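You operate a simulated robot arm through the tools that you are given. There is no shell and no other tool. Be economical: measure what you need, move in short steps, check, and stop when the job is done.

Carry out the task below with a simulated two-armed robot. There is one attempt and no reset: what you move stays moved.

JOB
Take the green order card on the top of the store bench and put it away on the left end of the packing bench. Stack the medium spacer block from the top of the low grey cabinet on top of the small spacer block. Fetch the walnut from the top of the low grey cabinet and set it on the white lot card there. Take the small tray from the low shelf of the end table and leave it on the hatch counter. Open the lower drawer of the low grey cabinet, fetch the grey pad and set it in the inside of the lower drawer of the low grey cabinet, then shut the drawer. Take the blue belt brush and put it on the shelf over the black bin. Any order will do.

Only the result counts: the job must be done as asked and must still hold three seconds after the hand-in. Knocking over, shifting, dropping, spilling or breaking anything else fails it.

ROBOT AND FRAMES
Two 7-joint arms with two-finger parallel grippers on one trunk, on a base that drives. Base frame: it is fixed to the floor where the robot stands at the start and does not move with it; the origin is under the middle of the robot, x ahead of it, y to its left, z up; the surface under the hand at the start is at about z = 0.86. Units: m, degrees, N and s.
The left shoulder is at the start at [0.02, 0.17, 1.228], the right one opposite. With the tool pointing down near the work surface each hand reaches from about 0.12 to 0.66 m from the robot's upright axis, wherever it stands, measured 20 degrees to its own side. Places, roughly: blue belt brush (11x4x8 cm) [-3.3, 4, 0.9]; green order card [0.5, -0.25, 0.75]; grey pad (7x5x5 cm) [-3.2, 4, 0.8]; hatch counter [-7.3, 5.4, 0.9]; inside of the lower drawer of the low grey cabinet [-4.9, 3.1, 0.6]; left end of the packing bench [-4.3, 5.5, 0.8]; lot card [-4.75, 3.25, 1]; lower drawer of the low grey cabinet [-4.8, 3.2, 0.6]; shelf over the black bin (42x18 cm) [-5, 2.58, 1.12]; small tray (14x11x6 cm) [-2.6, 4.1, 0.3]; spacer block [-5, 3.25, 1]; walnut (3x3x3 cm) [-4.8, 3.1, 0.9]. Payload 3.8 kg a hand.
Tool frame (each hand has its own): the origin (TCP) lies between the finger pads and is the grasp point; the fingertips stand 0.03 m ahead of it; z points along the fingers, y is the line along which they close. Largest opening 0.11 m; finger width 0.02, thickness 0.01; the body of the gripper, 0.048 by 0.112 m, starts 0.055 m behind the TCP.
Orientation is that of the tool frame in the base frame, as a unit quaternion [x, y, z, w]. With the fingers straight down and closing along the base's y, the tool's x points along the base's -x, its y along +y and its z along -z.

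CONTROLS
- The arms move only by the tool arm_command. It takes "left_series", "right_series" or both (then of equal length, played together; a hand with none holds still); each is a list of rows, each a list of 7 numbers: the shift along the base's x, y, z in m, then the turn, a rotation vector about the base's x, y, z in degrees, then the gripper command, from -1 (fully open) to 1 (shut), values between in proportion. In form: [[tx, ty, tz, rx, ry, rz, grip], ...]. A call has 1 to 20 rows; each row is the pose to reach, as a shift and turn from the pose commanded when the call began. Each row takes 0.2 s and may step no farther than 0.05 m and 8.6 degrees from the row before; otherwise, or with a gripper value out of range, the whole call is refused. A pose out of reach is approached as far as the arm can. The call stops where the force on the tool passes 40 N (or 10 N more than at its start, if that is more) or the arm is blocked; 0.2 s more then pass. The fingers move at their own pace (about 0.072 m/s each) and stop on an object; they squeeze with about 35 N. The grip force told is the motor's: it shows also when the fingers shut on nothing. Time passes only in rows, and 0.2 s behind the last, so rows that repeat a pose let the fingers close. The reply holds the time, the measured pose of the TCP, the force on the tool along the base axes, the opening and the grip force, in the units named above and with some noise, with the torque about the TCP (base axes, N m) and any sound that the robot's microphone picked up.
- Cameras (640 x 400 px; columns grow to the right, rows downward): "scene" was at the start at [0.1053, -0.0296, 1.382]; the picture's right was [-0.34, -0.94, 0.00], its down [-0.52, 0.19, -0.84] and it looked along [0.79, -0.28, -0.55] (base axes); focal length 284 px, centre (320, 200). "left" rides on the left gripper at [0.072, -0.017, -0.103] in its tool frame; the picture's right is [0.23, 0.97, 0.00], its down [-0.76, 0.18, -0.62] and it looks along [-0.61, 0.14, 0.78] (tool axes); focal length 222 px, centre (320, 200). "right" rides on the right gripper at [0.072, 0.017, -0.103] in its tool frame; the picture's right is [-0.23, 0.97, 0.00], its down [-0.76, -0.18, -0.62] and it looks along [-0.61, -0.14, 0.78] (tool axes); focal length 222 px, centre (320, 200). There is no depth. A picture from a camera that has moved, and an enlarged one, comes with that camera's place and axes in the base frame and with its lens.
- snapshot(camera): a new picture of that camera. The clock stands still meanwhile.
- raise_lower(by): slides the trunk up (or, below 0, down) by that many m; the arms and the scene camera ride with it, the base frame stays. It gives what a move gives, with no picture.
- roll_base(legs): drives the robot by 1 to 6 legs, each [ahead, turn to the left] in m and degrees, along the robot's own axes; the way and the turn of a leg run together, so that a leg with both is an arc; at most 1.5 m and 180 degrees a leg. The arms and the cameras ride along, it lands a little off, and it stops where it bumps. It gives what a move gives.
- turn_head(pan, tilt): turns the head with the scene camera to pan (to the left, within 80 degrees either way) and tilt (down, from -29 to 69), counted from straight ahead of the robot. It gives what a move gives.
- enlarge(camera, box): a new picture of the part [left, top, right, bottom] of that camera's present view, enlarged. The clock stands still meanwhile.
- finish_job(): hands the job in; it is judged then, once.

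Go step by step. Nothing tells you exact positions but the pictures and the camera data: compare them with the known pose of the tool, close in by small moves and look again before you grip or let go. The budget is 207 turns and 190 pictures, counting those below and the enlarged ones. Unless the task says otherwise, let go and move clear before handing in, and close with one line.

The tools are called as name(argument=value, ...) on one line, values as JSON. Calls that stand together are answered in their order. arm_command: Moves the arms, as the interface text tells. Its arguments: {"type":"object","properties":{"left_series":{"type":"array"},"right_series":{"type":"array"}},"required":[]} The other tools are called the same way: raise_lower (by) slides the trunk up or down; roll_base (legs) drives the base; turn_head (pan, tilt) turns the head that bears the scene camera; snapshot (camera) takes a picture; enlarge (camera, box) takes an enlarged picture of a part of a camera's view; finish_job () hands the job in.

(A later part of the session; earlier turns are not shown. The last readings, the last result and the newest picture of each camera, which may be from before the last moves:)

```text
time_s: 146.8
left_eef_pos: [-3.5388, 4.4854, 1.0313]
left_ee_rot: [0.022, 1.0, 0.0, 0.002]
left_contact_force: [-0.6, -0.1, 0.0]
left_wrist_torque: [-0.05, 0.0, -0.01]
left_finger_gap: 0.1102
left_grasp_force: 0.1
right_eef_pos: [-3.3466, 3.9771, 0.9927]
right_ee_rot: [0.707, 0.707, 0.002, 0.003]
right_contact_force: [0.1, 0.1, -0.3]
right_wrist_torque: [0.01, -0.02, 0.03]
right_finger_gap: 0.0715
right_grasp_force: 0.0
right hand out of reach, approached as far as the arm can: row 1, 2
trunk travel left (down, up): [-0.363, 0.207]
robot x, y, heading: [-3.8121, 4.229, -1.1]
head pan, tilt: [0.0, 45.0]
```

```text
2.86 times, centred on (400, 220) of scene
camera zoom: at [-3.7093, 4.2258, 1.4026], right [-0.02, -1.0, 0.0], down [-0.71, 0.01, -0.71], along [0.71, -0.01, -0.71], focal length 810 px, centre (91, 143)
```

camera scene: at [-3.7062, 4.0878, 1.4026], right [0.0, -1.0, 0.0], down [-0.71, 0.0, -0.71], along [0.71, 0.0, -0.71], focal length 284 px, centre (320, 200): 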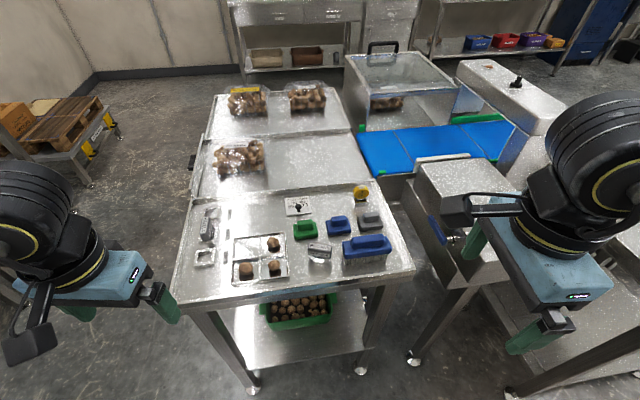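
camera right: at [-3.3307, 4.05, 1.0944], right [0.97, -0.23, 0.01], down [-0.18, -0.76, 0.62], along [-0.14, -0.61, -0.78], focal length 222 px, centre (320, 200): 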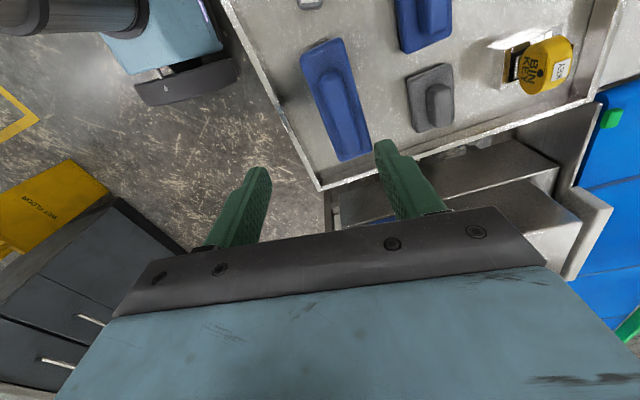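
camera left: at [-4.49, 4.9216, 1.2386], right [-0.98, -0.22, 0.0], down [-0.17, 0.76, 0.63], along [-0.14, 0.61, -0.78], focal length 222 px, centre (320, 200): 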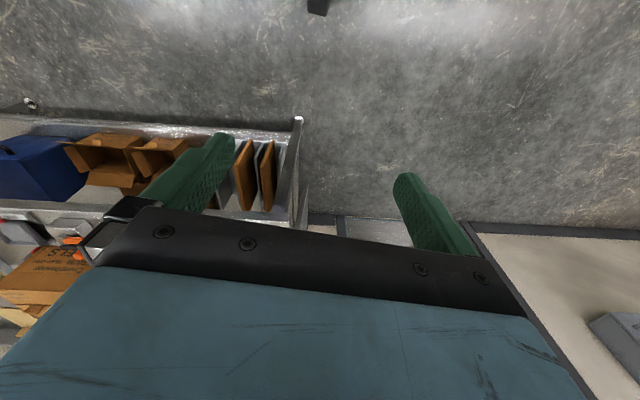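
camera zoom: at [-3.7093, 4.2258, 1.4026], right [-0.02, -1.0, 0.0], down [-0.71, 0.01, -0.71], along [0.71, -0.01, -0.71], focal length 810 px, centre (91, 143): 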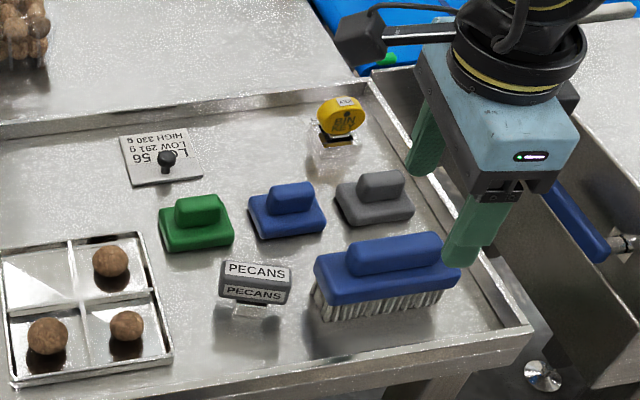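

The brush is at about [-3.335, 3.997], top z ≈ 0.91. I'll lift the hand, lower the trunk and roll 4 cm forward to gain reach.

arm_command(right_series=[[0, 0.0, 0.03, 0, 0, 0, -0.3], [-0.01, 0.01, 0.06, 0, 0, 0, -0.3], [-0.02, 0.02, 0.09, 0, 0, 0, -0.3]], left_series=[[0, 0.0, 0.03, 0, 0, 0, -1], [0, 0.0, 0.06, 0, 0, 0, -1], [0, 0, 0.09, 0, 0, 0, -1]])

raise_lower(by=-0.12)

roll_base(legs=[[0.04, 1]])

```text
time_s: 147.6
left_eef_pos: [-3.5396, 4.4857, 1.123]
left_ee_rot: [0.023, 1.0, 0.0, 0.001]
left_contact_force: [-0.8, -0.5, -0.8]
left_wrist_torque: [-0.01, -0.03, -0.02]
left_finger_gap: 0.11
left_grasp_force: 0.0
right_eef_pos: [-3.3672, 3.9957, 1.0825]
right_ee_rot: [0.706, 0.708, 0.0, 0.003]
right_contact_force: [-0.2, -0.3, 0.5]
right_wrist_torque: [0.0, 0.0, 0.02]
right_finger_gap: 0.0715
right_grasp_force: 0.0
trunk travel left (down, up): [-0.363, 0.207]
robot x, y, heading: [-3.8132, 4.2291, -1.2]
head pan, tilt: [0.0, 45.0]
```

```text
time_s: 149.1
left_eef_pos: [-3.5397, 4.484, 1.0023]
left_ee_rot: [0.022, 1.0, 0.0, 0.001]
left_contact_force: [-0.3, -0.5, -0.8]
left_wrist_torque: [-0.02, -0.03, -0.01]
left_finger_gap: 0.11
left_grasp_force: 0.0
right_eef_pos: [-3.367, 3.9977, 0.9633]
right_ee_rot: [0.707, 0.707, 0.001, 0.002]
right_contact_force: [0.0, 1.0, -0.1]
right_wrist_torque: [-0.01, 0.01, 0.01]
right_finger_gap: 0.0715
right_grasp_force: 0.1
trunk travel left (down, up): [-0.243, 0.327]
robot x, y, heading: [-3.8141, 4.2268, -1.1]
head pan, tilt: [0.0, 45.0]
```

```text
time_s: 150.0
left_eef_pos: [-3.5009, 4.4891, 1.0023]
left_ee_rot: [0.015, 1.0, 0.0, 0.001]
left_contact_force: [1.2, -0.6, -0.4]
left_wrist_torque: [0.0, 0.05, 0.02]
left_finger_gap: 0.11
left_grasp_force: 0.1
right_eef_pos: [-3.3233, 4.0042, 0.9623]
right_ee_rot: [0.702, 0.712, 0.0, 0.001]
right_contact_force: [0.5, -0.3, 0.1]
right_wrist_torque: [0.01, 0.02, 0.0]
right_finger_gap: 0.0715
right_grasp_force: 0.0
trunk travel left (down, up): [-0.243, 0.327]
robot x, y, heading: [-3.7755, 4.2288, -0.4]
head pan, tilt: [0.0, 45.0]
```

arm_command(right_series=[[-0.01, -0.006, 0, 0, 0, -0.5, -0.3], [-0.01, -0.006, -0.01, 0, 0, -0.8, -0.3]])

snapshot(camera="right")

enlarge(camera="scene", box=[320, 130, 480, 270])

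```text
time_s: 150.6
left_eef_pos: [-3.503, 4.4891, 1.0031]
left_ee_rot: [0.014, 1.0, 0.0, 0.001]
left_contact_force: [-0.3, 0.7, -0.4]
left_wrist_torque: [-0.01, -0.01, -0.06]
left_finger_gap: 0.11
left_grasp_force: 0.0
right_eef_pos: [-3.3332, 3.9982, 0.9537]
right_ee_rot: [0.706, 0.708, 0.0, 0.001]
right_contact_force: [0.0, 0.0, -0.4]
right_wrist_torque: [0.0, -0.01, -0.03]
right_finger_gap: 0.0715
right_grasp_force: 0.1
trunk travel left (down, up): [-0.243, 0.327]
robot x, y, heading: [-3.7697, 4.2265, 0.0]
head pan, tilt: [0.0, 45.0]
```

```text
135 pictures are left
camera right: at [-3.3179, 4.0721, 1.0547], right [0.97, -0.23, 0.0], down [-0.18, -0.76, 0.62], along [-0.14, -0.61, -0.78], focal length 222 px, centre (320, 200)
```

right: 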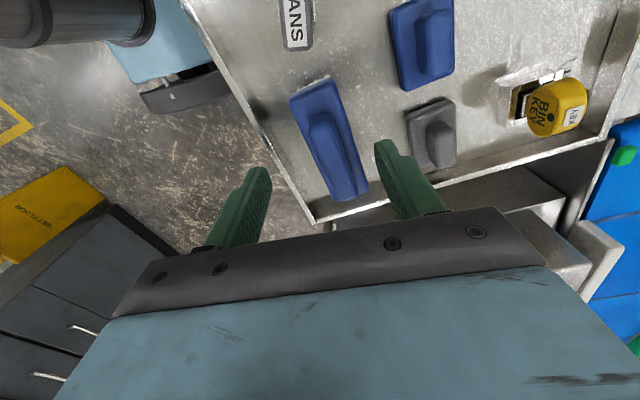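

```text
2.86 times, centred on (400, 200) of scene
camera zoom: at [-3.6691, 4.2273, 1.2825], right [0.0, -1.0, 0.0], down [-0.71, 0.0, -0.71], along [0.71, 0.0, -0.71], focal length 810 px, centre (91, 200)
```

zoom: 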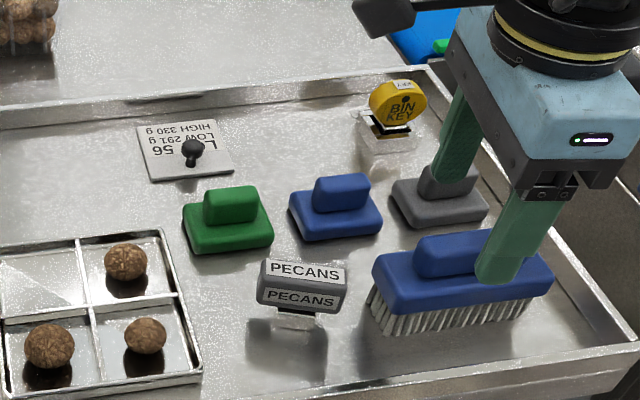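

The hand is centred over the brush. I'll lower to TCP z 0.898 with a 6 cm opening, clear of the grey pad behind.

arm_command(right_series=[[0, 0, 0, 0, 0, 0, -0.12], [0, 0.001, -0.02, 0, 0, 0, -0.12], [0, 0.001, -0.04, 0, 0, 0, -0.12], [0, 0.001, -0.056, 0, 0, 0, -0.12]])

snapshot(camera="right")

enlarge(camera="scene", box=[320, 130, 480, 270])

```text
time_s: 151.6
left_eef_pos: [-3.5031, 4.4897, 1.0026]
left_ee_rot: [0.014, 1.0, -0.001, 0.001]
left_contact_force: [0.7, 0.6, -0.5]
left_wrist_torque: [0.0, 0.01, 0.01]
left_finger_gap: 0.1101
left_grasp_force: 0.0
right_eef_pos: [-3.3345, 3.9997, 0.8956]
right_ee_rot: [0.706, 0.708, -0.001, 0.003]
right_contact_force: [0.0, 0.1, 0.7]
right_wrist_torque: [0.03, 0.0, 0.02]
right_finger_gap: 0.0615
right_grasp_force: 0.2
trunk travel left (down, up): [-0.243, 0.327]
robot x, y, heading: [-3.7737, 4.2293, -0.2]
head pan, tilt: [0.0, 45.0]
```

```text
133 pictures are left
camera right: at [-3.3178, 4.0722, 0.998], right [0.97, -0.23, 0.0], down [-0.18, -0.76, 0.62], along [-0.14, -0.61, -0.78], focal length 222 px, centre (320, 200)
```

right: 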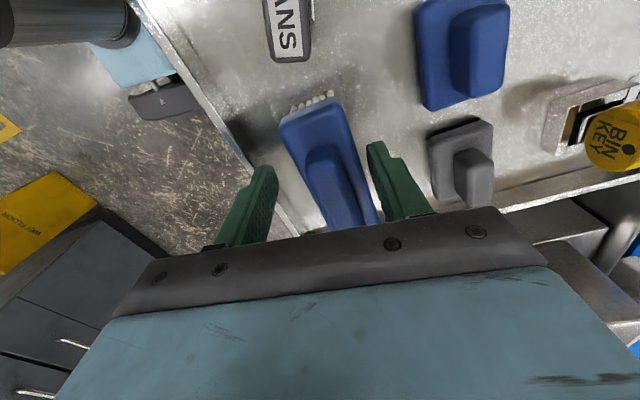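

```text
2.86 times, centred on (400, 200) of scene
camera zoom: at [-3.669, 4.2271, 1.2825], right [0.0, -1.0, 0.0], down [-0.71, 0.0, -0.71], along [0.71, 0.0, -0.71], focal length 810 px, centre (91, 200)
```

zoom: 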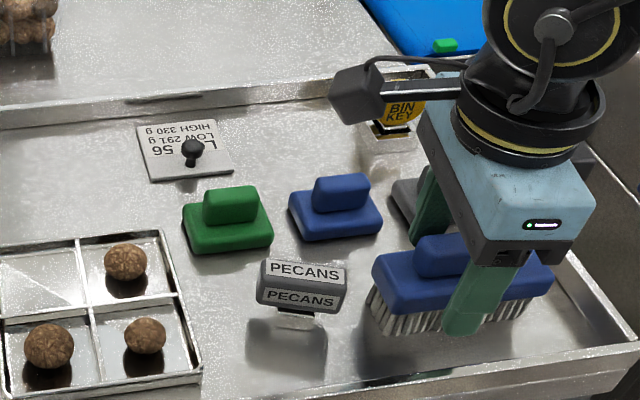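

The fingers straddle the brush cleanly. Closing and lifting slightly.

arm_command(right_series=[[0, 0, 0, 0, 0, 0, 0.4], [0, 0, 0, 0, 0, 0, 1], [0, 0, 0, 0, 0, 0, 1], [0, 0, 0.03, 0, 0, 0, 1], [0, 0, 0.07, 0, 0, 0, 1], [0, 0, 0.11, 0, 0, 0, 1]])

enlarge(camera="scene", box=[300, 90, 480, 270])

```text
time_s: 153.0
left_eef_pos: [-3.5041, 4.4894, 1.003]
left_ee_rot: [0.015, 1.0, 0.0, 0.001]
left_contact_force: [0.3, 0.3, 0.2]
left_wrist_torque: [0.0, -0.05, 0.0]
left_finger_gap: 0.1099
left_grasp_force: 0.1
right_eef_pos: [-3.3332, 4.0012, 1.0062]
right_ee_rot: [0.706, 0.708, 0.0, 0.003]
right_contact_force: [-0.3, -0.4, -1.0]
right_wrist_torque: [0.01, 0.0, 0.0]
right_finger_gap: 0.0394
right_grasp_force: 34.2
trunk travel left (down, up): [-0.243, 0.327]
robot x, y, heading: [-3.7726, 4.2242, -0.1]
head pan, tilt: [0.0, 45.0]
```

```text
2.22 times, centred on (390, 180) of scene
camera zoom: at [-3.6696, 4.2274, 1.2826], right [0.0, -1.0, 0.0], down [-0.71, 0.0, -0.71], along [0.71, 0.0, -0.71], focal length 630 px, centre (164, 244)
```

zoom: 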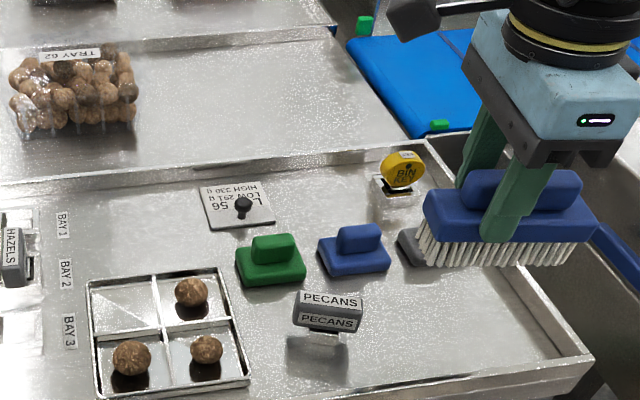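

Brush held securely. Next the grey pad with the left hand, at about [-3.238, 3.967]. I'll raise the brush and reposition the base, turned right, so the left arm can reach.

raise_lower(by=0.12)

arm_command(right_series=[[-0.04, 0, 0.02, 0, 0, 0, 1], [-0.08, 0, 0.04, 0, 0, 0, 1], [-0.12, 0, 0.06, 0, 0, 0, 1], [-0.15, 0, 0.08, 0, 0, 0, 1]])

roll_base(legs=[[-0.07, 0], [0, -90], [0.13, 0], [0, 54]])

turn_head(pan=15, tilt=50)

snapshot(camera="scene")

```text
time_s: 154.5
left_eef_pos: [-3.5029, 4.4893, 1.1225]
left_ee_rot: [0.015, 1.0, 0.001, 0.001]
left_contact_force: [0.8, 0.1, 0.1]
left_wrist_torque: [-0.01, 0.0, 0.0]
left_finger_gap: 0.11
left_grasp_force: 0.0
right_eef_pos: [-3.3338, 3.9994, 1.1252]
right_ee_rot: [0.706, 0.708, 0.0, 0.002]
right_contact_force: [-0.2, -0.7, -1.4]
right_wrist_torque: [0.01, 0.02, 0.01]
right_finger_gap: 0.0392
right_grasp_force: 34.8
trunk travel left (down, up): [-0.363, 0.207]
robot x, y, heading: [-3.7755, 4.2301, -0.3]
head pan, tilt: [0.0, 45.0]
```

```text
time_s: 155.5
left_eef_pos: [-3.5047, 4.4888, 1.1214]
left_ee_rot: [0.016, 1.0, 0.0, 0.002]
left_contact_force: [-0.2, -0.3, -0.5]
left_wrist_torque: [-0.01, 0.0, 0.0]
left_finger_gap: 0.1099
left_grasp_force: 0.0
right_eef_pos: [-3.4849, 4.0007, 1.2039]
right_ee_rot: [0.707, 0.708, 0.0, 0.003]
right_contact_force: [-0.2, 0.3, -0.8]
right_wrist_torque: [0.02, 0.0, 0.0]
right_finger_gap: 0.039
right_grasp_force: 34.9
trunk travel left (down, up): [-0.363, 0.207]
robot x, y, heading: [-3.7713, 4.2302, 0.0]
head pan, tilt: [0.0, 45.0]
```

```text
time_s: 163.8
left_eef_pos: [-3.4757, 4.1434, 1.1224]
left_ee_rot: [0.334, 0.943, 0.0, 0.001]
left_contact_force: [0.4, 0.3, -0.3]
left_wrist_torque: [0.01, 0.02, -0.02]
left_finger_gap: 0.1099
left_grasp_force: 0.1
right_eef_pos: [-3.7548, 3.7419, 1.2058]
right_ee_rot: [0.895, 0.446, -0.001, 0.002]
right_contact_force: [0.5, 0.1, -2.3]
right_wrist_torque: [-0.01, -0.03, 0.0]
right_finger_gap: 0.0394
right_grasp_force: 34.7
trunk travel left (down, up): [-0.363, 0.207]
robot x, y, heading: [-3.8478, 4.0995, -37.2]
head pan, tilt: [0.0, 45.0]
```

```text
time_s: 164.5
left_eef_pos: [-3.476, 4.1428, 1.1218]
left_ee_rot: [0.333, 0.943, -0.001, 0.001]
left_contact_force: [0.9, 0.5, 0.3]
left_wrist_torque: [0.02, -0.01, 0.05]
left_finger_gap: 0.1101
left_grasp_force: 0.1
right_eef_pos: [-3.7549, 3.7405, 1.2042]
right_ee_rot: [0.895, 0.446, 0.0, 0.002]
right_contact_force: [-1.2, 0.1, -0.7]
right_wrist_torque: [0.03, 0.01, 0.0]
right_finger_gap: 0.0394
right_grasp_force: 34.6
trunk travel left (down, up): [-0.363, 0.207]
robot x, y, heading: [-3.8514, 4.0943, -37.2]
head pan, tilt: [15.0, 50.0]
```

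```text
130 pictures are left
camera scene: at [-3.76, 4.0547, 1.3957], right [-0.38, -0.93, 0.0], down [-0.71, 0.29, -0.64], along [0.59, -0.24, -0.77], focal length 284 px, centre (320, 200)
```

scene: 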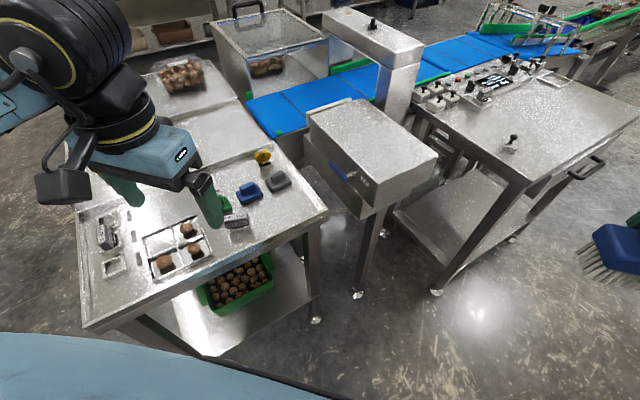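

The pad is at rel. +25°, 0.62 m away. I'll advance 10 cm, lower the trunk, and rotate the left hand to close along x.

roll_base(legs=[[0.1, 0]])

raise_lower(by=-0.11)

arm_command(left_series=[[0.015, -0.015, 0, 0, 0, -8, -1], [0.03, -0.03, 0, 0, 0, -16, -1], [0.05, -0.045, 0, 0, 0, -24, -1], [0.07, -0.06, 0, 0, 0, -32, -1], [0.09, -0.075, 0, 0, 0, -40, -1], [0.11, -0.09, 0, 0, 0, -48, -0.6], [0.13, -0.1, 0, 0, 0, -53, -0.3], [0.15, -0.11, 0, 0, 0, -53, -0.3]])

snapshot(camera="left")

snapshot(camera="scene")

```text
time_s: 165.7
left_eef_pos: [-3.3974, 4.0827, 1.1224]
left_ee_rot: [0.332, 0.943, -0.001, 0.001]
left_contact_force: [1.8, 1.0, 0.3]
left_wrist_torque: [-0.02, 0.02, 0.03]
left_finger_gap: 0.1101
left_grasp_force: 0.1
right_eef_pos: [-3.6767, 3.6814, 1.2048]
right_ee_rot: [0.895, 0.446, 0.001, 0.003]
right_contact_force: [-0.2, 0.1, -0.8]
right_wrist_torque: [0.0, 0.0, 0.01]
right_finger_gap: 0.0391
right_grasp_force: 35.0
trunk travel left (down, up): [-0.363, 0.207]
robot x, y, heading: [-3.7705, 4.0381, -37.1]
head pan, tilt: [15.0, 50.0]
```

```text
time_s: 167.1
left_eef_pos: [-3.3986, 4.0837, 1.0119]
left_ee_rot: [0.333, 0.943, 0.0, 0.0]
left_contact_force: [0.6, 1.0, 0.5]
left_wrist_torque: [0.01, -0.02, 0.01]
left_finger_gap: 0.1099
left_grasp_force: 0.0
right_eef_pos: [-3.6771, 3.6817, 1.095]
right_ee_rot: [0.895, 0.445, 0.0, 0.002]
right_contact_force: [0.0, -0.4, -0.5]
right_wrist_torque: [0.04, -0.01, 0.0]
right_finger_gap: 0.0395
right_grasp_force: 35.2
trunk travel left (down, up): [-0.253, 0.317]
robot x, y, heading: [-3.7704, 4.0353, -37.4]
head pan, tilt: [15.0, 50.0]
```

```text
time_s: 168.9
left_eef_pos: [-3.2885, 3.994, 1.0121]
left_ee_rot: [0.688, 0.726, -0.001, 0.001]
left_contact_force: [-0.1, 0.4, 0.2]
left_wrist_torque: [0.0, -0.03, 0.0]
left_finger_gap: 0.0716
left_grasp_force: 0.0
left hand out of reach, approached as far as the arm can: row 7, 8
right_eef_pos: [-3.6774, 3.6823, 1.0956]
right_ee_rot: [0.895, 0.446, 0.0, 0.003]
right_contact_force: [0.2, 0.4, -0.6]
right_wrist_torque: [0.04, 0.0, -0.04]
right_finger_gap: 0.0393
right_grasp_force: 35.1
trunk travel left (down, up): [-0.253, 0.317]
robot x, y, heading: [-3.7686, 4.0364, -37.2]
head pan, tilt: [15.0, 50.0]
```

```text
129 pictures are left
camera left: at [-3.3096, 4.0652, 1.1146], right [0.96, 0.28, 0.0], down [0.22, -0.75, 0.62], along [0.17, -0.6, -0.78], focal length 222 px, centre (320, 200)
```

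left: 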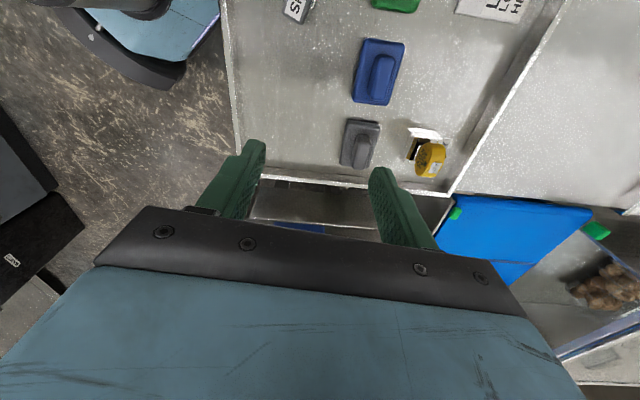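

```text
128 pictures are left
camera scene: at [-3.6819, 3.9952, 1.2856], right [-0.38, -0.93, 0.0], down [-0.71, 0.29, -0.64], along [0.59, -0.24, -0.77], focal length 284 px, centre (320, 200)
```

scene: 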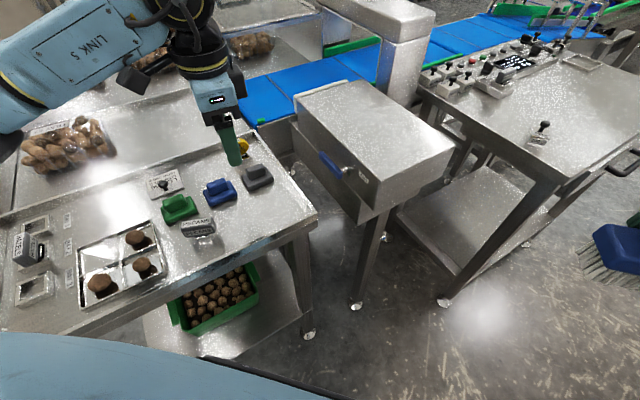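

I'm short by about 5 cm, so I'll roll 7 cm ahead.

roll_base(legs=[[0.07, 0]])

arm_command(left_series=[[0, 0.008, 0, 0, 0, 1.5, -0.3], [0, 0.014, -0.02, 0, 0, 3, -0.3], [0, 0.014, -0.06, 0, 0, 3, -0.3]])

snapshot(camera="left")

enlarge(camera="scene", box=[140, 80, 340, 240])

```text
time_s: 169.9
left_eef_pos: [-3.233, 3.9509, 1.0118]
left_ee_rot: [0.687, 0.726, -0.001, 0.0]
left_contact_force: [0.8, -0.7, -0.3]
left_wrist_torque: [0.01, -0.01, -0.01]
left_finger_gap: 0.0711
left_grasp_force: 0.0
right_eef_pos: [-3.6201, 3.6387, 1.0948]
right_ee_rot: [0.895, 0.447, -0.002, 0.003]
right_contact_force: [0.4, 0.4, -1.6]
right_wrist_torque: [0.02, -0.01, 0.01]
right_finger_gap: 0.0393
right_grasp_force: 35.0
trunk travel left (down, up): [-0.253, 0.317]
robot x, y, heading: [-3.7123, 3.9943, -37.2]
head pan, tilt: [15.0, 50.0]
```

```text
time_s: 170.7
left_eef_pos: [-3.2353, 3.9655, 0.9508]
left_ee_rot: [0.669, 0.744, 0.0, 0.001]
left_contact_force: [0.1, 0.2, -0.5]
left_wrist_torque: [0.0, 0.01, -0.01]
left_finger_gap: 0.0716
left_grasp_force: 0.0
right_eef_pos: [-3.6208, 3.6391, 1.0952]
right_ee_rot: [0.895, 0.446, -0.001, 0.002]
right_contact_force: [0.5, 0.1, -1.5]
right_wrist_torque: [0.05, 0.0, 0.02]
right_finger_gap: 0.0392
right_grasp_force: 35.1
trunk travel left (down, up): [-0.253, 0.317]
robot x, y, heading: [-3.7118, 3.9969, -37.5]
head pan, tilt: [15.0, 50.0]
```

```text
127 pictures are left
camera left: at [-3.2597, 4.0364, 1.053], right [0.94, 0.33, 0.0], down [0.26, -0.74, 0.62], along [0.21, -0.59, -0.78], focal length 222 px, centre (320, 200)
```

left: 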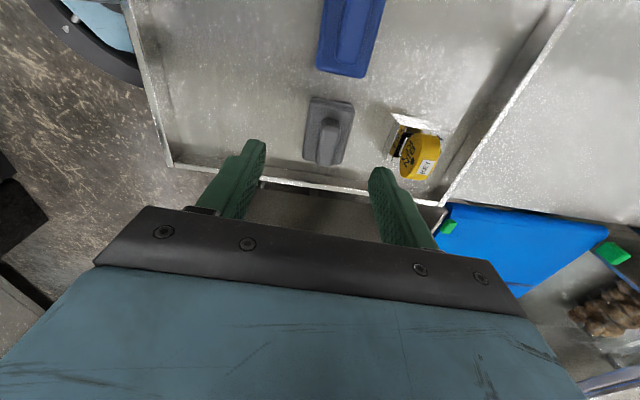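

```text
2.50 times, centred on (240, 160) of scene
camera zoom: at [-3.6263, 3.9532, 1.2856], right [-0.38, -0.93, 0.0], down [-0.71, 0.29, -0.64], along [0.59, -0.24, -0.77], focal length 709 px, centre (520, 300)
```

zoom: 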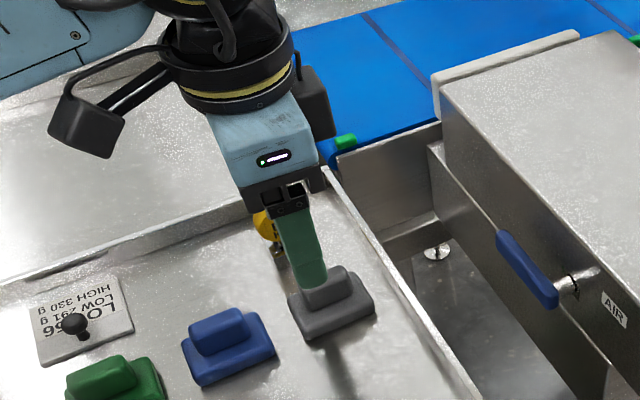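

Pad centred at [-3.233, 3.963]. I'll correct yaw by -6° and lower in two stages.

arm_command(left_series=[[0.001, -0.002, -0.01, 0, 0, -3, -0.2], [0.002, -0.003, -0.03, 0, 0, -6, -0.2], [0.002, -0.003, -0.05, 0, 0, -6, -0.2]])

snapshot(camera="left")

enlarge(camera="scene", box=[160, 120, 320, 240])

```text
time_s: 171.5
left_eef_pos: [-3.2541, 3.9644, 0.9207]
left_ee_rot: [0.708, 0.706, -0.003, 0.001]
left_contact_force: [0.8, 0.3, 0.0]
left_wrist_torque: [0.02, 0.01, 0.0]
left_finger_gap: 0.066
left_grasp_force: 0.1
left hand out of reach, approached as far as the arm can: row 1, 2, 3
right_eef_pos: [-3.6221, 3.6395, 1.095]
right_ee_rot: [0.895, 0.446, 0.0, 0.003]
right_contact_force: [0.9, -0.5, -0.4]
right_wrist_torque: [0.02, 0.01, 0.03]
right_finger_gap: 0.0392
right_grasp_force: 35.0
trunk travel left (down, up): [-0.253, 0.317]
robot x, y, heading: [-3.7161, 3.9938, -37.3]
head pan, tilt: [15.0, 50.0]
```

```text
125 pictures are left
camera left: at [-3.2696, 4.0375, 1.0234], right [0.97, 0.23, 0.0], down [0.18, -0.76, 0.63], along [0.14, -0.61, -0.78], focal length 222 px, centre (320, 200)
```

left: 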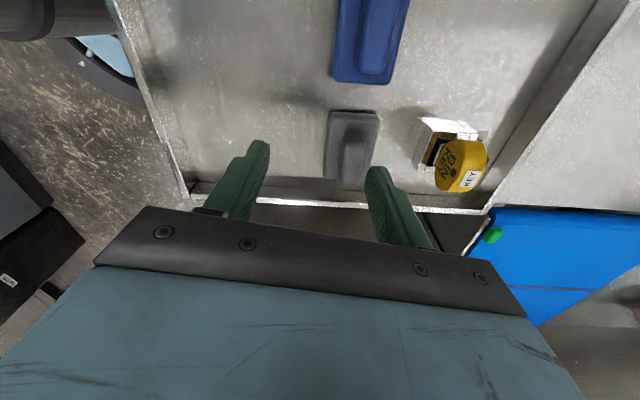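

```text
3.33 times, centred on (240, 180) of scene
camera zoom: at [-3.6264, 3.953, 1.2856], right [-0.38, -0.93, 0.0], down [-0.71, 0.29, -0.64], along [0.59, -0.24, -0.77], focal length 945 px, centre (587, 267)
```

zoom: 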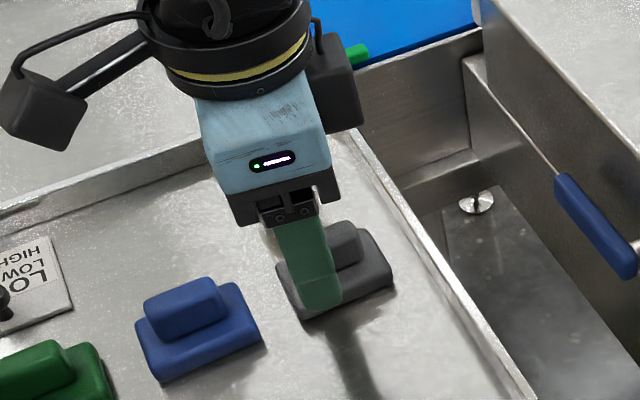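

I'm at the reach limit again. I'll lift, lower the trunk by 0.1, and roll a further 2.5 cm.

arm_command(left_series=[[0, 0, 0.03, 0, 0, 0, -0.2], [0, 0, 0.07, 0, 0, 0, -0.2], [0, 0, 0.1, 0, 0, 0, -0.2]], right_series=[[0, 0, 0.03, 0, 0, 0, 1], [0, 0, 0.07, 0, 0, 0, 1], [0, 0, 0.1, 0, 0, 0, 1]])

raise_lower(by=-0.1)

roll_base(legs=[[0.025, 0]])

```text
time_s: 172.3
left_eef_pos: [-3.2523, 3.9637, 1.0197]
left_ee_rot: [0.706, 0.708, -0.001, 0.0]
left_contact_force: [-0.1, 1.1, 0.1]
left_wrist_torque: [0.02, 0.01, 0.04]
left_finger_gap: 0.0663
left_grasp_force: 0.1
right_eef_pos: [-3.622, 3.6392, 1.1923]
right_ee_rot: [0.895, 0.446, -0.001, 0.003]
right_contact_force: [-0.8, 0.0, -1.9]
right_wrist_torque: [0.01, -0.02, 0.03]
right_finger_gap: 0.0394
right_grasp_force: 34.9
trunk travel left (down, up): [-0.253, 0.317]
robot x, y, heading: [-3.7172, 3.9984, -37.4]
head pan, tilt: [15.0, 50.0]
```

```text
time_s: 173.6
left_eef_pos: [-3.2522, 3.9649, 0.9229]
left_ee_rot: [0.706, 0.708, -0.001, 0.0]
left_contact_force: [0.1, -0.2, -0.2]
left_wrist_torque: [0.03, 0.01, 0.02]
left_finger_gap: 0.0658
left_grasp_force: 0.0
right_eef_pos: [-3.6221, 3.6402, 1.0946]
right_ee_rot: [0.895, 0.446, -0.001, 0.002]
right_contact_force: [1.0, -0.3, -1.5]
right_wrist_torque: [0.04, -0.02, 0.0]
right_finger_gap: 0.0391
right_grasp_force: 35.0
trunk travel left (down, up): [-0.153, 0.417]
robot x, y, heading: [-3.7151, 3.9973, -37.1]
head pan, tilt: [15.0, 50.0]
```

```text
time_s: 174.6
left_eef_pos: [-3.2362, 3.9543, 0.9213]
left_ee_rot: [0.703, 0.711, -0.001, 0.001]
left_contact_force: [-0.2, 0.9, 0.1]
left_wrist_torque: [-0.04, -0.03, 0.03]
left_finger_gap: 0.0659
left_grasp_force: 0.1
right_eef_pos: [-3.6034, 3.6261, 1.093]
right_ee_rot: [0.893, 0.449, -0.001, 0.002]
right_contact_force: [0.4, -0.2, -1.4]
right_wrist_torque: [0.0, -0.01, -0.01]
right_finger_gap: 0.0394
right_grasp_force: 35.4
trunk travel left (down, up): [-0.153, 0.417]
robot x, y, heading: [-3.7007, 3.9815, -36.7]
head pan, tilt: [15.0, 50.0]
stopped in leg 1: the robot was blocked; the commanded pose is now the measured one
```

The base touched the table, but the hand is now in place. I'll align to the pad and lower.

arm_command(left_series=[[0.002, 0.008, 0, 0, 0, -0.5, -0.2], [0.003, 0.008, -0.015, 0, 0, -0.5, -0.2], [0.003, 0.008, -0.03, 0, 0, -0.5, -0.2]])

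snapshot(camera="left")

enlarge(camera="scene", box=[160, 70, 320, 190])

```text
time_s: 175.4
left_eef_pos: [-3.2394, 3.9596, 0.9102]
left_ee_rot: [0.705, 0.709, -0.001, 0.001]
left_contact_force: [0.7, 0.1, -0.7]
left_wrist_torque: [-0.01, 0.02, 0.03]
left_finger_gap: 0.0659
left_grasp_force: 0.0
left hand out of reach, approached as far as the arm can: row 1, 2, 3
right_eef_pos: [-3.6037, 3.6256, 1.0925]
right_ee_rot: [0.894, 0.449, 0.0, 0.001]
right_contact_force: [0.3, 0.8, -1.4]
right_wrist_torque: [0.04, -0.03, 0.02]
right_finger_gap: 0.0393
right_grasp_force: 35.2
trunk travel left (down, up): [-0.153, 0.417]
robot x, y, heading: [-3.7031, 3.9782, -36.9]
head pan, tilt: [15.0, 50.0]
```

```text
123 pictures are left
camera left: at [-3.2558, 4.0323, 1.0128], right [0.97, 0.23, 0.0], down [0.18, -0.76, 0.62], along [0.14, -0.61, -0.78], focal length 222 px, centre (320, 200)
```

left: 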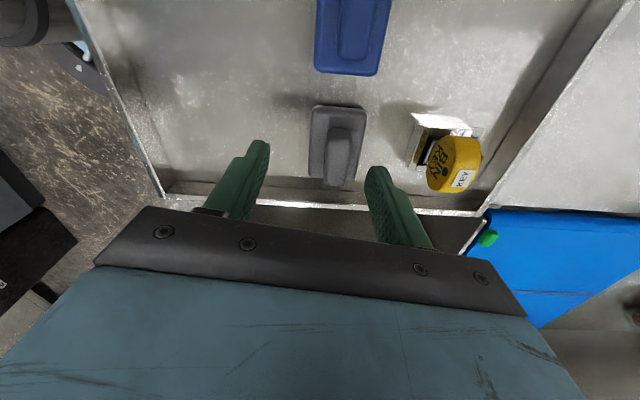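

```text
3.33 times, centred on (240, 130) of scene
camera zoom: at [-3.6113, 3.9401, 1.1857], right [-0.37, -0.93, 0.0], down [-0.71, 0.28, -0.64], along [0.6, -0.24, -0.77], focal length 945 px, centre (587, 433)
```

zoom: 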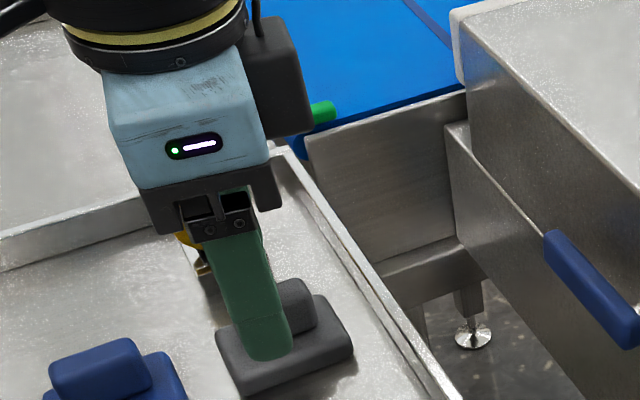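

The arm is clamped at 6 mm short, which is acceptable: I'll widen the opening to 8.5 cm and lower with the trunk.

arm_command(left_series=[[0, 0, 0, 0, 0, 0, -0.55], [0, 0, 0, 0, 0, 0, -0.55]])

raise_lower(by=-0.025)

snapshot(camera="left")

```text
time_s: 176.0
left_eef_pos: [-3.2384, 3.9602, 0.9102]
left_ee_rot: [0.706, 0.709, 0.0, 0.0]
left_contact_force: [0.4, -0.2, 0.8]
left_wrist_torque: [-0.05, 0.01, -0.01]
left_finger_gap: 0.085
left_grasp_force: 0.2
right_eef_pos: [-3.6036, 3.6255, 1.0929]
right_ee_rot: [0.893, 0.449, -0.001, 0.001]
right_contact_force: [1.0, 0.1, -0.4]
right_wrist_torque: [-0.02, -0.04, -0.02]
right_finger_gap: 0.0392
right_grasp_force: 35.1
trunk travel left (down, up): [-0.153, 0.417]
robot x, y, heading: [-3.699, 3.9786, -36.8]
head pan, tilt: [15.0, 50.0]
```

```text
time_s: 176.7
left_eef_pos: [-3.2403, 3.9607, 0.8843]
left_ee_rot: [0.705, 0.709, -0.001, 0.001]
left_contact_force: [0.5, 0.5, 0.3]
left_wrist_torque: [-0.01, -0.02, -0.04]
left_finger_gap: 0.0851
left_grasp_force: 0.0
right_eef_pos: [-3.6045, 3.6267, 1.0678]
right_ee_rot: [0.893, 0.449, -0.002, 0.002]
right_contact_force: [1.2, 0.1, -0.9]
right_wrist_torque: [0.01, 0.01, 0.01]
right_finger_gap: 0.0394
right_grasp_force: 34.6
trunk travel left (down, up): [-0.128, 0.442]
robot x, y, heading: [-3.7036, 3.9819, -36.7]
head pan, tilt: [15.0, 50.0]
```

```text
121 pictures are left
camera left: at [-3.2557, 4.0324, 0.9877], right [0.97, 0.23, 0.0], down [0.18, -0.76, 0.62], along [0.14, -0.61, -0.78], focal length 222 px, centre (320, 200)
```

left: 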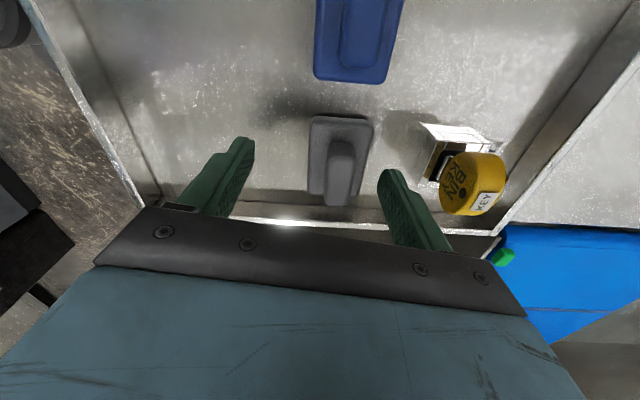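

The back finger clears the pad only narrowly, so I'll open slightly more (9.3 cm) and lower the rest.

arm_command(left_series=[[0, 0, 0, 0, 0, 0, -0.69], [0, 0, 0, 0, 0, 0, -0.69]])

raise_lower(by=-0.013)

snapshot(camera="left")

```text
time_s: 177.3
left_eef_pos: [-3.2386, 3.9594, 0.8848]
left_ee_rot: [0.706, 0.709, 0.0, 0.0]
left_contact_force: [-0.5, -0.5, -0.5]
left_wrist_torque: [-0.02, 0.0, -0.01]
left_finger_gap: 0.0931
left_grasp_force: 0.0
right_eef_pos: [-3.6038, 3.6262, 1.0679]
right_ee_rot: [0.893, 0.449, -0.001, 0.001]
right_contact_force: [0.4, 0.2, -1.5]
right_wrist_torque: [0.02, -0.01, 0.03]
right_finger_gap: 0.0395
right_grasp_force: 35.0
trunk travel left (down, up): [-0.128, 0.442]
robot x, y, heading: [-3.6972, 3.9807, -37.1]
head pan, tilt: [15.0, 50.0]
```

```text
time_s: 177.9
left_eef_pos: [-3.2385, 3.9598, 0.8721]
left_ee_rot: [0.705, 0.709, -0.001, 0.0]
left_contact_force: [0.1, -0.6, -1.0]
left_wrist_torque: [-0.01, 0.02, 0.01]
left_finger_gap: 0.093
left_grasp_force: 0.1
right_eef_pos: [-3.6029, 3.6268, 1.0546]
right_ee_rot: [0.893, 0.45, 0.0, 0.002]
right_contact_force: [0.9, 0.0, 0.1]
right_wrist_torque: [-0.01, -0.02, 0.01]
right_finger_gap: 0.0392
right_grasp_force: 35.5
trunk travel left (down, up): [-0.115, 0.455]
robot x, y, heading: [-3.6957, 3.9807, -36.7]
head pan, tilt: [15.0, 50.0]
```

```text
120 pictures are left
camera left: at [-3.2558, 4.0324, 0.9747], right [0.97, 0.23, 0.0], down [0.18, -0.76, 0.62], along [0.14, -0.61, -0.78], focal length 222 px, centre (320, 200)
```

left: 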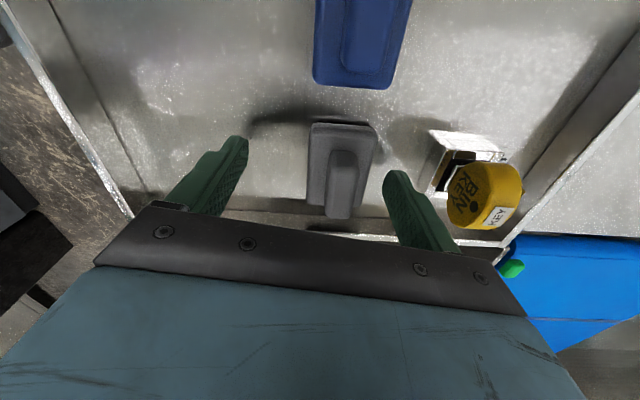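

Clear on both sides. Lowering a touch more, closing, then lifting.

raise_lower(by=-0.005)

arm_command(left_series=[[0, 0, 0, 0, 0, 0, -0.2], [0, 0, 0, 0, 0, 0, 0.4], [0, 0, 0, 0, 0, 0, 1], [0, 0, 0, 0, 0, 0, 1], [0, 0, 0, 0, 0, 0, 1]])

snapshot(camera="left")

```text
time_s: 178.5
left_eef_pos: [-3.239, 3.9605, 0.8681]
left_ee_rot: [0.705, 0.709, 0.0, 0.001]
left_contact_force: [-0.2, 0.4, 0.0]
left_wrist_torque: [0.01, -0.03, -0.01]
left_finger_gap: 0.0928
left_grasp_force: 0.0
right_eef_pos: [-3.6027, 3.6262, 1.0504]
right_ee_rot: [0.893, 0.449, -0.001, 0.002]
right_contact_force: [-0.1, 1.0, -1.9]
right_wrist_torque: [0.02, -0.01, 0.03]
right_finger_gap: 0.0393
right_grasp_force: 35.1
trunk travel left (down, up): [-0.11, 0.46]
robot x, y, heading: [-3.7008, 3.9806, -36.7]
head pan, tilt: [15.0, 50.0]
```

```text
time_s: 179.7
left_eef_pos: [-3.2399, 3.9602, 0.8667]
left_ee_rot: [0.706, 0.708, -0.001, 0.0]
left_contact_force: [0.6, 0.4, -0.1]
left_wrist_torque: [0.0, -0.02, -0.05]
left_finger_gap: 0.0428
left_grasp_force: 35.3
right_eef_pos: [-3.6033, 3.6263, 1.05]
right_ee_rot: [0.893, 0.449, -0.001, 0.002]
right_contact_force: [0.3, -1.0, -0.8]
right_wrist_torque: [-0.01, -0.04, -0.02]
right_finger_gap: 0.0391
right_grasp_force: 35.0
trunk travel left (down, up): [-0.11, 0.46]
robot x, y, heading: [-3.7016, 3.9808, -36.7]
head pan, tilt: [15.0, 50.0]
```

```text
119 pictures are left
camera left: at [-3.2557, 4.0324, 0.9697], right [0.97, 0.23, 0.0], down [0.18, -0.76, 0.62], along [0.14, -0.61, -0.78], focal length 222 px, centre (320, 200)
```

left: 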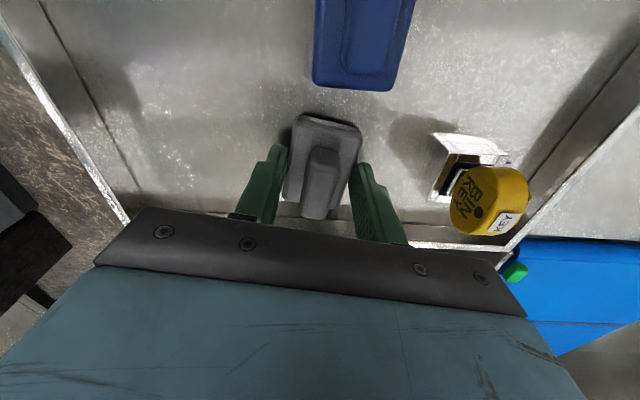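

The pad is gripped. I'll lift with the trunk, back away from the table and pull the left hand in.

raise_lower(by=0.2)

roll_base(legs=[[-0.4, 0]])

snapshot(camera="left")

snapshot(camera="scene")

```text
time_s: 181.8
left_eef_pos: [-3.2388, 3.9598, 1.0665]
left_ee_rot: [0.705, 0.709, 0.0, 0.001]
left_contact_force: [0.4, 0.5, -1.3]
left_wrist_torque: [0.0, 0.02, 0.03]
left_finger_gap: 0.0426
left_grasp_force: 35.1
right_eef_pos: [-3.6032, 3.626, 1.2512]
right_ee_rot: [0.893, 0.449, 0.0, 0.001]
right_contact_force: [-0.1, -0.2, -0.6]
right_wrist_torque: [0.0, -0.02, -0.01]
right_finger_gap: 0.0391
right_grasp_force: 34.8
trunk travel left (down, up): [-0.31, 0.26]
robot x, y, heading: [-3.7024, 3.9837, -36.9]
head pan, tilt: [15.0, 50.0]
```

```text
time_s: 184.3
left_eef_pos: [-3.557, 4.1949, 1.0664]
left_ee_rot: [0.709, 0.705, 0.0, 0.0]
left_contact_force: [-0.5, 0.1, -0.2]
left_wrist_torque: [-0.02, -0.01, -0.01]
left_finger_gap: 0.0426
left_grasp_force: 34.8
right_eef_pos: [-3.9241, 3.8646, 1.2493]
right_ee_rot: [0.896, 0.444, -0.001, 0.002]
right_contact_force: [-0.7, 0.3, -0.5]
right_wrist_torque: [0.01, -0.03, -0.04]
right_finger_gap: 0.0392
right_grasp_force: 34.6
trunk travel left (down, up): [-0.31, 0.26]
robot x, y, heading: [-4.0167, 4.2205, -37.4]
head pan, tilt: [15.0, 50.0]
```

```text
118 pictures are left
camera left: at [-3.5725, 4.2677, 1.1698], right [0.97, 0.22, 0.0], down [0.17, -0.76, 0.62], along [0.14, -0.61, -0.78], focal length 222 px, centre (320, 200)
```

left: 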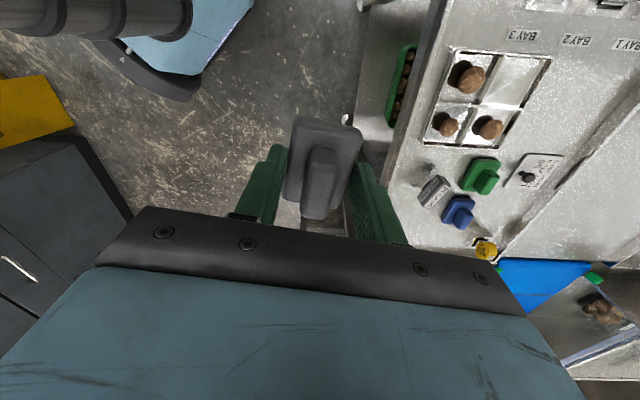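

```text
117 pictures are left
camera scene: at [-3.9289, 4.1788, 1.3427], right [-0.38, -0.93, 0.0], down [-0.71, 0.29, -0.64], along [0.59, -0.24, -0.77], focal length 284 px, centre (320, 200)
```

scene: 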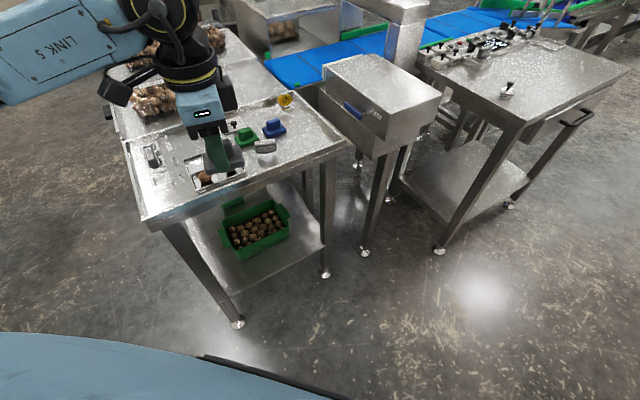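

Both items are held. Turning toward the grey cabinet and looking.

roll_base(legs=[[0, -95]])

turn_head(pan=0, tilt=25)

snapshot(camera="scene")

```text
time_s: 188.7
left_eef_pos: [-4.0802, 3.7626, 1.0678]
left_ee_rot: [0.999, -0.042, -0.001, 0.0]
left_contact_force: [-0.8, -0.5, -1.3]
left_wrist_torque: [-0.01, -0.03, 0.0]
left_finger_gap: 0.0428
left_grasp_force: 34.8
right_eef_pos: [-4.3782, 4.1553, 1.2492]
right_ee_rot: [0.934, -0.357, -0.002, -0.001]
right_contact_force: [0.4, 0.6, -0.6]
right_wrist_torque: [0.0, -0.02, 0.0]
right_finger_gap: 0.0392
right_grasp_force: 34.4
trunk travel left (down, up): [-0.31, 0.26]
robot x, y, heading: [-4.0155, 4.2178, -131.9]
head pan, tilt: [15.0, 50.0]
```

```text
time_s: 189.6
left_eef_pos: [-4.0796, 3.7622, 1.0664]
left_ee_rot: [0.999, -0.042, 0.0, 0.0]
left_contact_force: [-0.8, -0.4, -0.4]
left_wrist_torque: [0.0, 0.01, 0.03]
left_finger_gap: 0.0427
left_grasp_force: 35.2
right_eef_pos: [-4.3795, 4.1552, 1.2507]
right_ee_rot: [0.934, -0.357, -0.001, 0.0]
right_contact_force: [0.4, -0.5, -0.7]
right_wrist_torque: [-0.01, -0.02, 0.0]
right_finger_gap: 0.0392
right_grasp_force: 35.1
trunk travel left (down, up): [-0.31, 0.26]
robot x, y, heading: [-4.0159, 4.2195, -131.7]
head pan, tilt: [0.0, 25.0]
```

```text
116 pictures are left
camera scene: at [-4.092, 4.1362, 1.3801], right [-0.74, 0.67, 0.0], down [0.28, 0.32, -0.91], along [-0.6, -0.67, -0.42], focal length 284 px, centre (320, 200)
```

scene: 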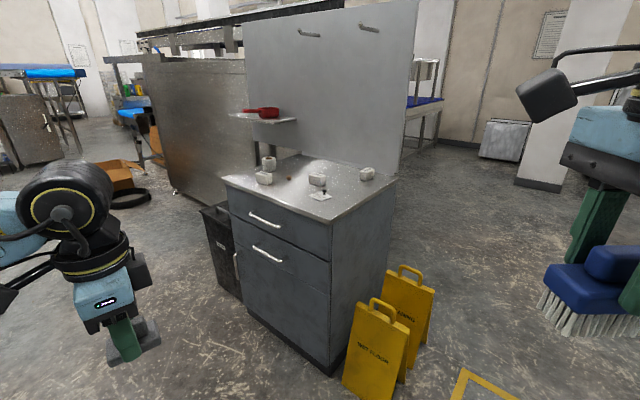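

enlarge(camera="scene", box=[190, 90, 430, 260])

```text
2.35 times, centred on (310, 175) of scene
camera zoom: at [-4.092, 4.1362, 1.3801], right [-0.74, 0.67, 0.0], down [0.28, 0.32, -0.91], along [-0.6, -0.67, -0.42], focal length 667 px, centre (344, 259)
```

zoom: 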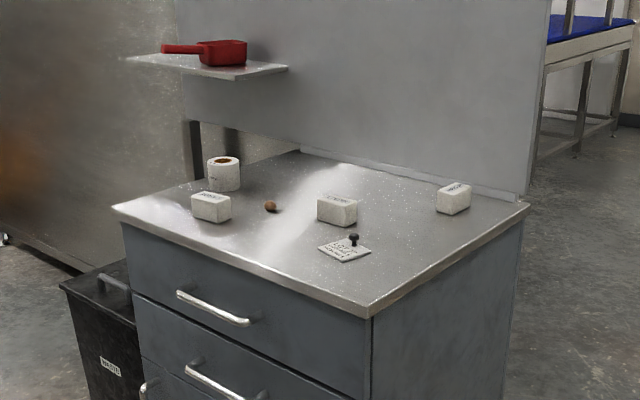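

I can see the cabinet top with three blocks, the walnut and the lot card, the drawers facing +x, and the shelf with a red scoop over the black bin. I'll drive down the aisle to stand in front of the shelf.

roll_base(legs=[[0, 36], [1.4, 0], [0, -85]])

raise_lower(by=0.2)

turn_head(pan=0, tilt=30)

snapshot(camera="scene")

```text
time_s: 202.0
left_eef_pos: [-4.5468, 2.5438, 1.0671]
left_ee_rot: [0.894, -0.449, 0.0, 0.0]
left_contact_force: [0.6, 0.6, -0.2]
left_wrist_torque: [0.02, 0.04, 0.01]
left_finger_gap: 0.0428
left_grasp_force: 35.1
right_eef_pos: [-4.4517, 3.0297, 1.2489]
right_ee_rot: [-0.706, 0.709, 0.001, 0.0]
right_contact_force: [-0.1, 0.0, -1.0]
right_wrist_torque: [0.0, -0.01, -0.03]
right_finger_gap: 0.0392
right_grasp_force: 35.0
trunk travel left (down, up): [-0.31, 0.26]
robot x, y, heading: [-4.1608, 2.8007, 179.5]
head pan, tilt: [0.0, 25.0]
```

```text
time_s: 204.2
left_eef_pos: [-4.5476, 2.5456, 1.267]
left_ee_rot: [0.893, -0.449, 0.0, -0.001]
left_contact_force: [-0.3, 0.5, 0.1]
left_wrist_torque: [-0.01, -0.02, 0.01]
left_finger_gap: 0.043
left_grasp_force: 34.7
right_eef_pos: [-4.4517, 3.0301, 1.4507]
right_ee_rot: [-0.705, 0.709, 0.002, 0.001]
right_contact_force: [0.0, -0.7, -0.5]
right_wrist_torque: [0.0, -0.02, -0.03]
right_finger_gap: 0.0393
right_grasp_force: 35.6
trunk travel left (down, up): [-0.51, 0.06]
robot x, y, heading: [-4.1639, 2.8012, 179.6]
head pan, tilt: [0.0, 25.0]
```

```text
time_s: 204.8
left_eef_pos: [-4.5467, 2.5454, 1.2674]
left_ee_rot: [0.893, -0.45, -0.001, -0.001]
left_contact_force: [0.4, -0.8, -0.6]
left_wrist_torque: [-0.01, 0.01, 0.01]
left_finger_gap: 0.0426
left_grasp_force: 35.1
right_eef_pos: [-4.4505, 3.0298, 1.45]
right_ee_rot: [-0.705, 0.709, 0.002, 0.001]
right_contact_force: [-0.1, 0.5, -0.6]
right_wrist_torque: [-0.02, 0.01, 0.0]
right_finger_gap: 0.0393
right_grasp_force: 35.3
trunk travel left (down, up): [-0.51, 0.06]
robot x, y, heading: [-4.1593, 2.7985, 180.0]
head pan, tilt: [0.0, 30.0]
```

```text
114 pictures are left
camera scene: at [-4.2735, 2.803, 1.5722], right [0.01, 1.0, 0.0], down [0.5, 0.0, -0.87], along [-0.87, 0.01, -0.5], focal length 284 px, centre (320, 200)
```

scene: 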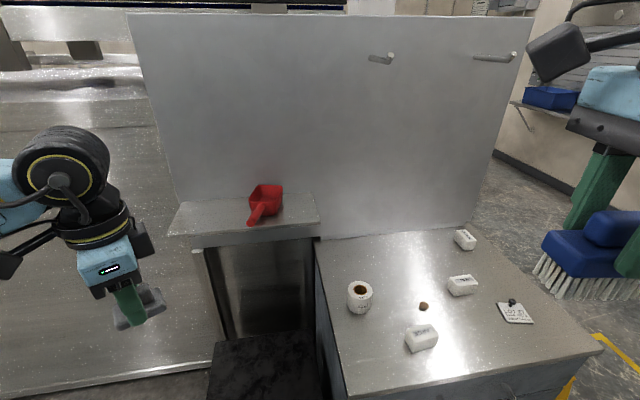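

The shelf spans about x -5.1 to -4.9 and y 2.41 to 2.80, with the scoop in the middle; everything here is turned about 9°. I'll look lower to see the bin and my clearance.

turn_head(pan=0, tilt=62)

snapshot(camera="scene")

```text
time_s: 205.8
left_eef_pos: [-4.5462, 2.5457, 1.2669]
left_ee_rot: [0.894, -0.449, 0.0, 0.0]
left_contact_force: [-0.3, 0.0, 0.4]
left_wrist_torque: [0.02, 0.03, 0.0]
left_finger_gap: 0.0428
left_grasp_force: 35.1
right_eef_pos: [-4.4516, 3.0299, 1.4504]
right_ee_rot: [-0.705, 0.709, 0.002, 0.001]
right_contact_force: [-0.5, -0.6, -0.4]
right_wrist_torque: [-0.01, -0.01, 0.0]
right_finger_gap: 0.0388
right_grasp_force: 35.1
trunk travel left (down, up): [-0.51, 0.06]
robot x, y, heading: [-4.165, 2.805, 179.6]
head pan, tilt: [0.0, 62.0]
```

```text
113 pictures are left
camera scene: at [-4.2474, 2.8028, 1.5278], right [0.01, 1.0, 0.0], down [0.88, -0.01, -0.47], along [-0.47, 0.0, -0.88], focal length 284 px, centre (320, 200)
```

scene: 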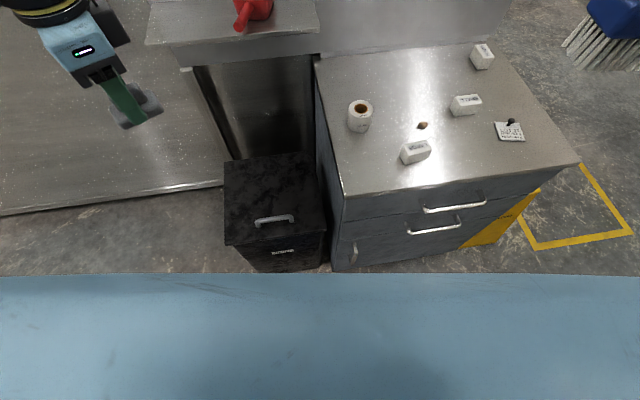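

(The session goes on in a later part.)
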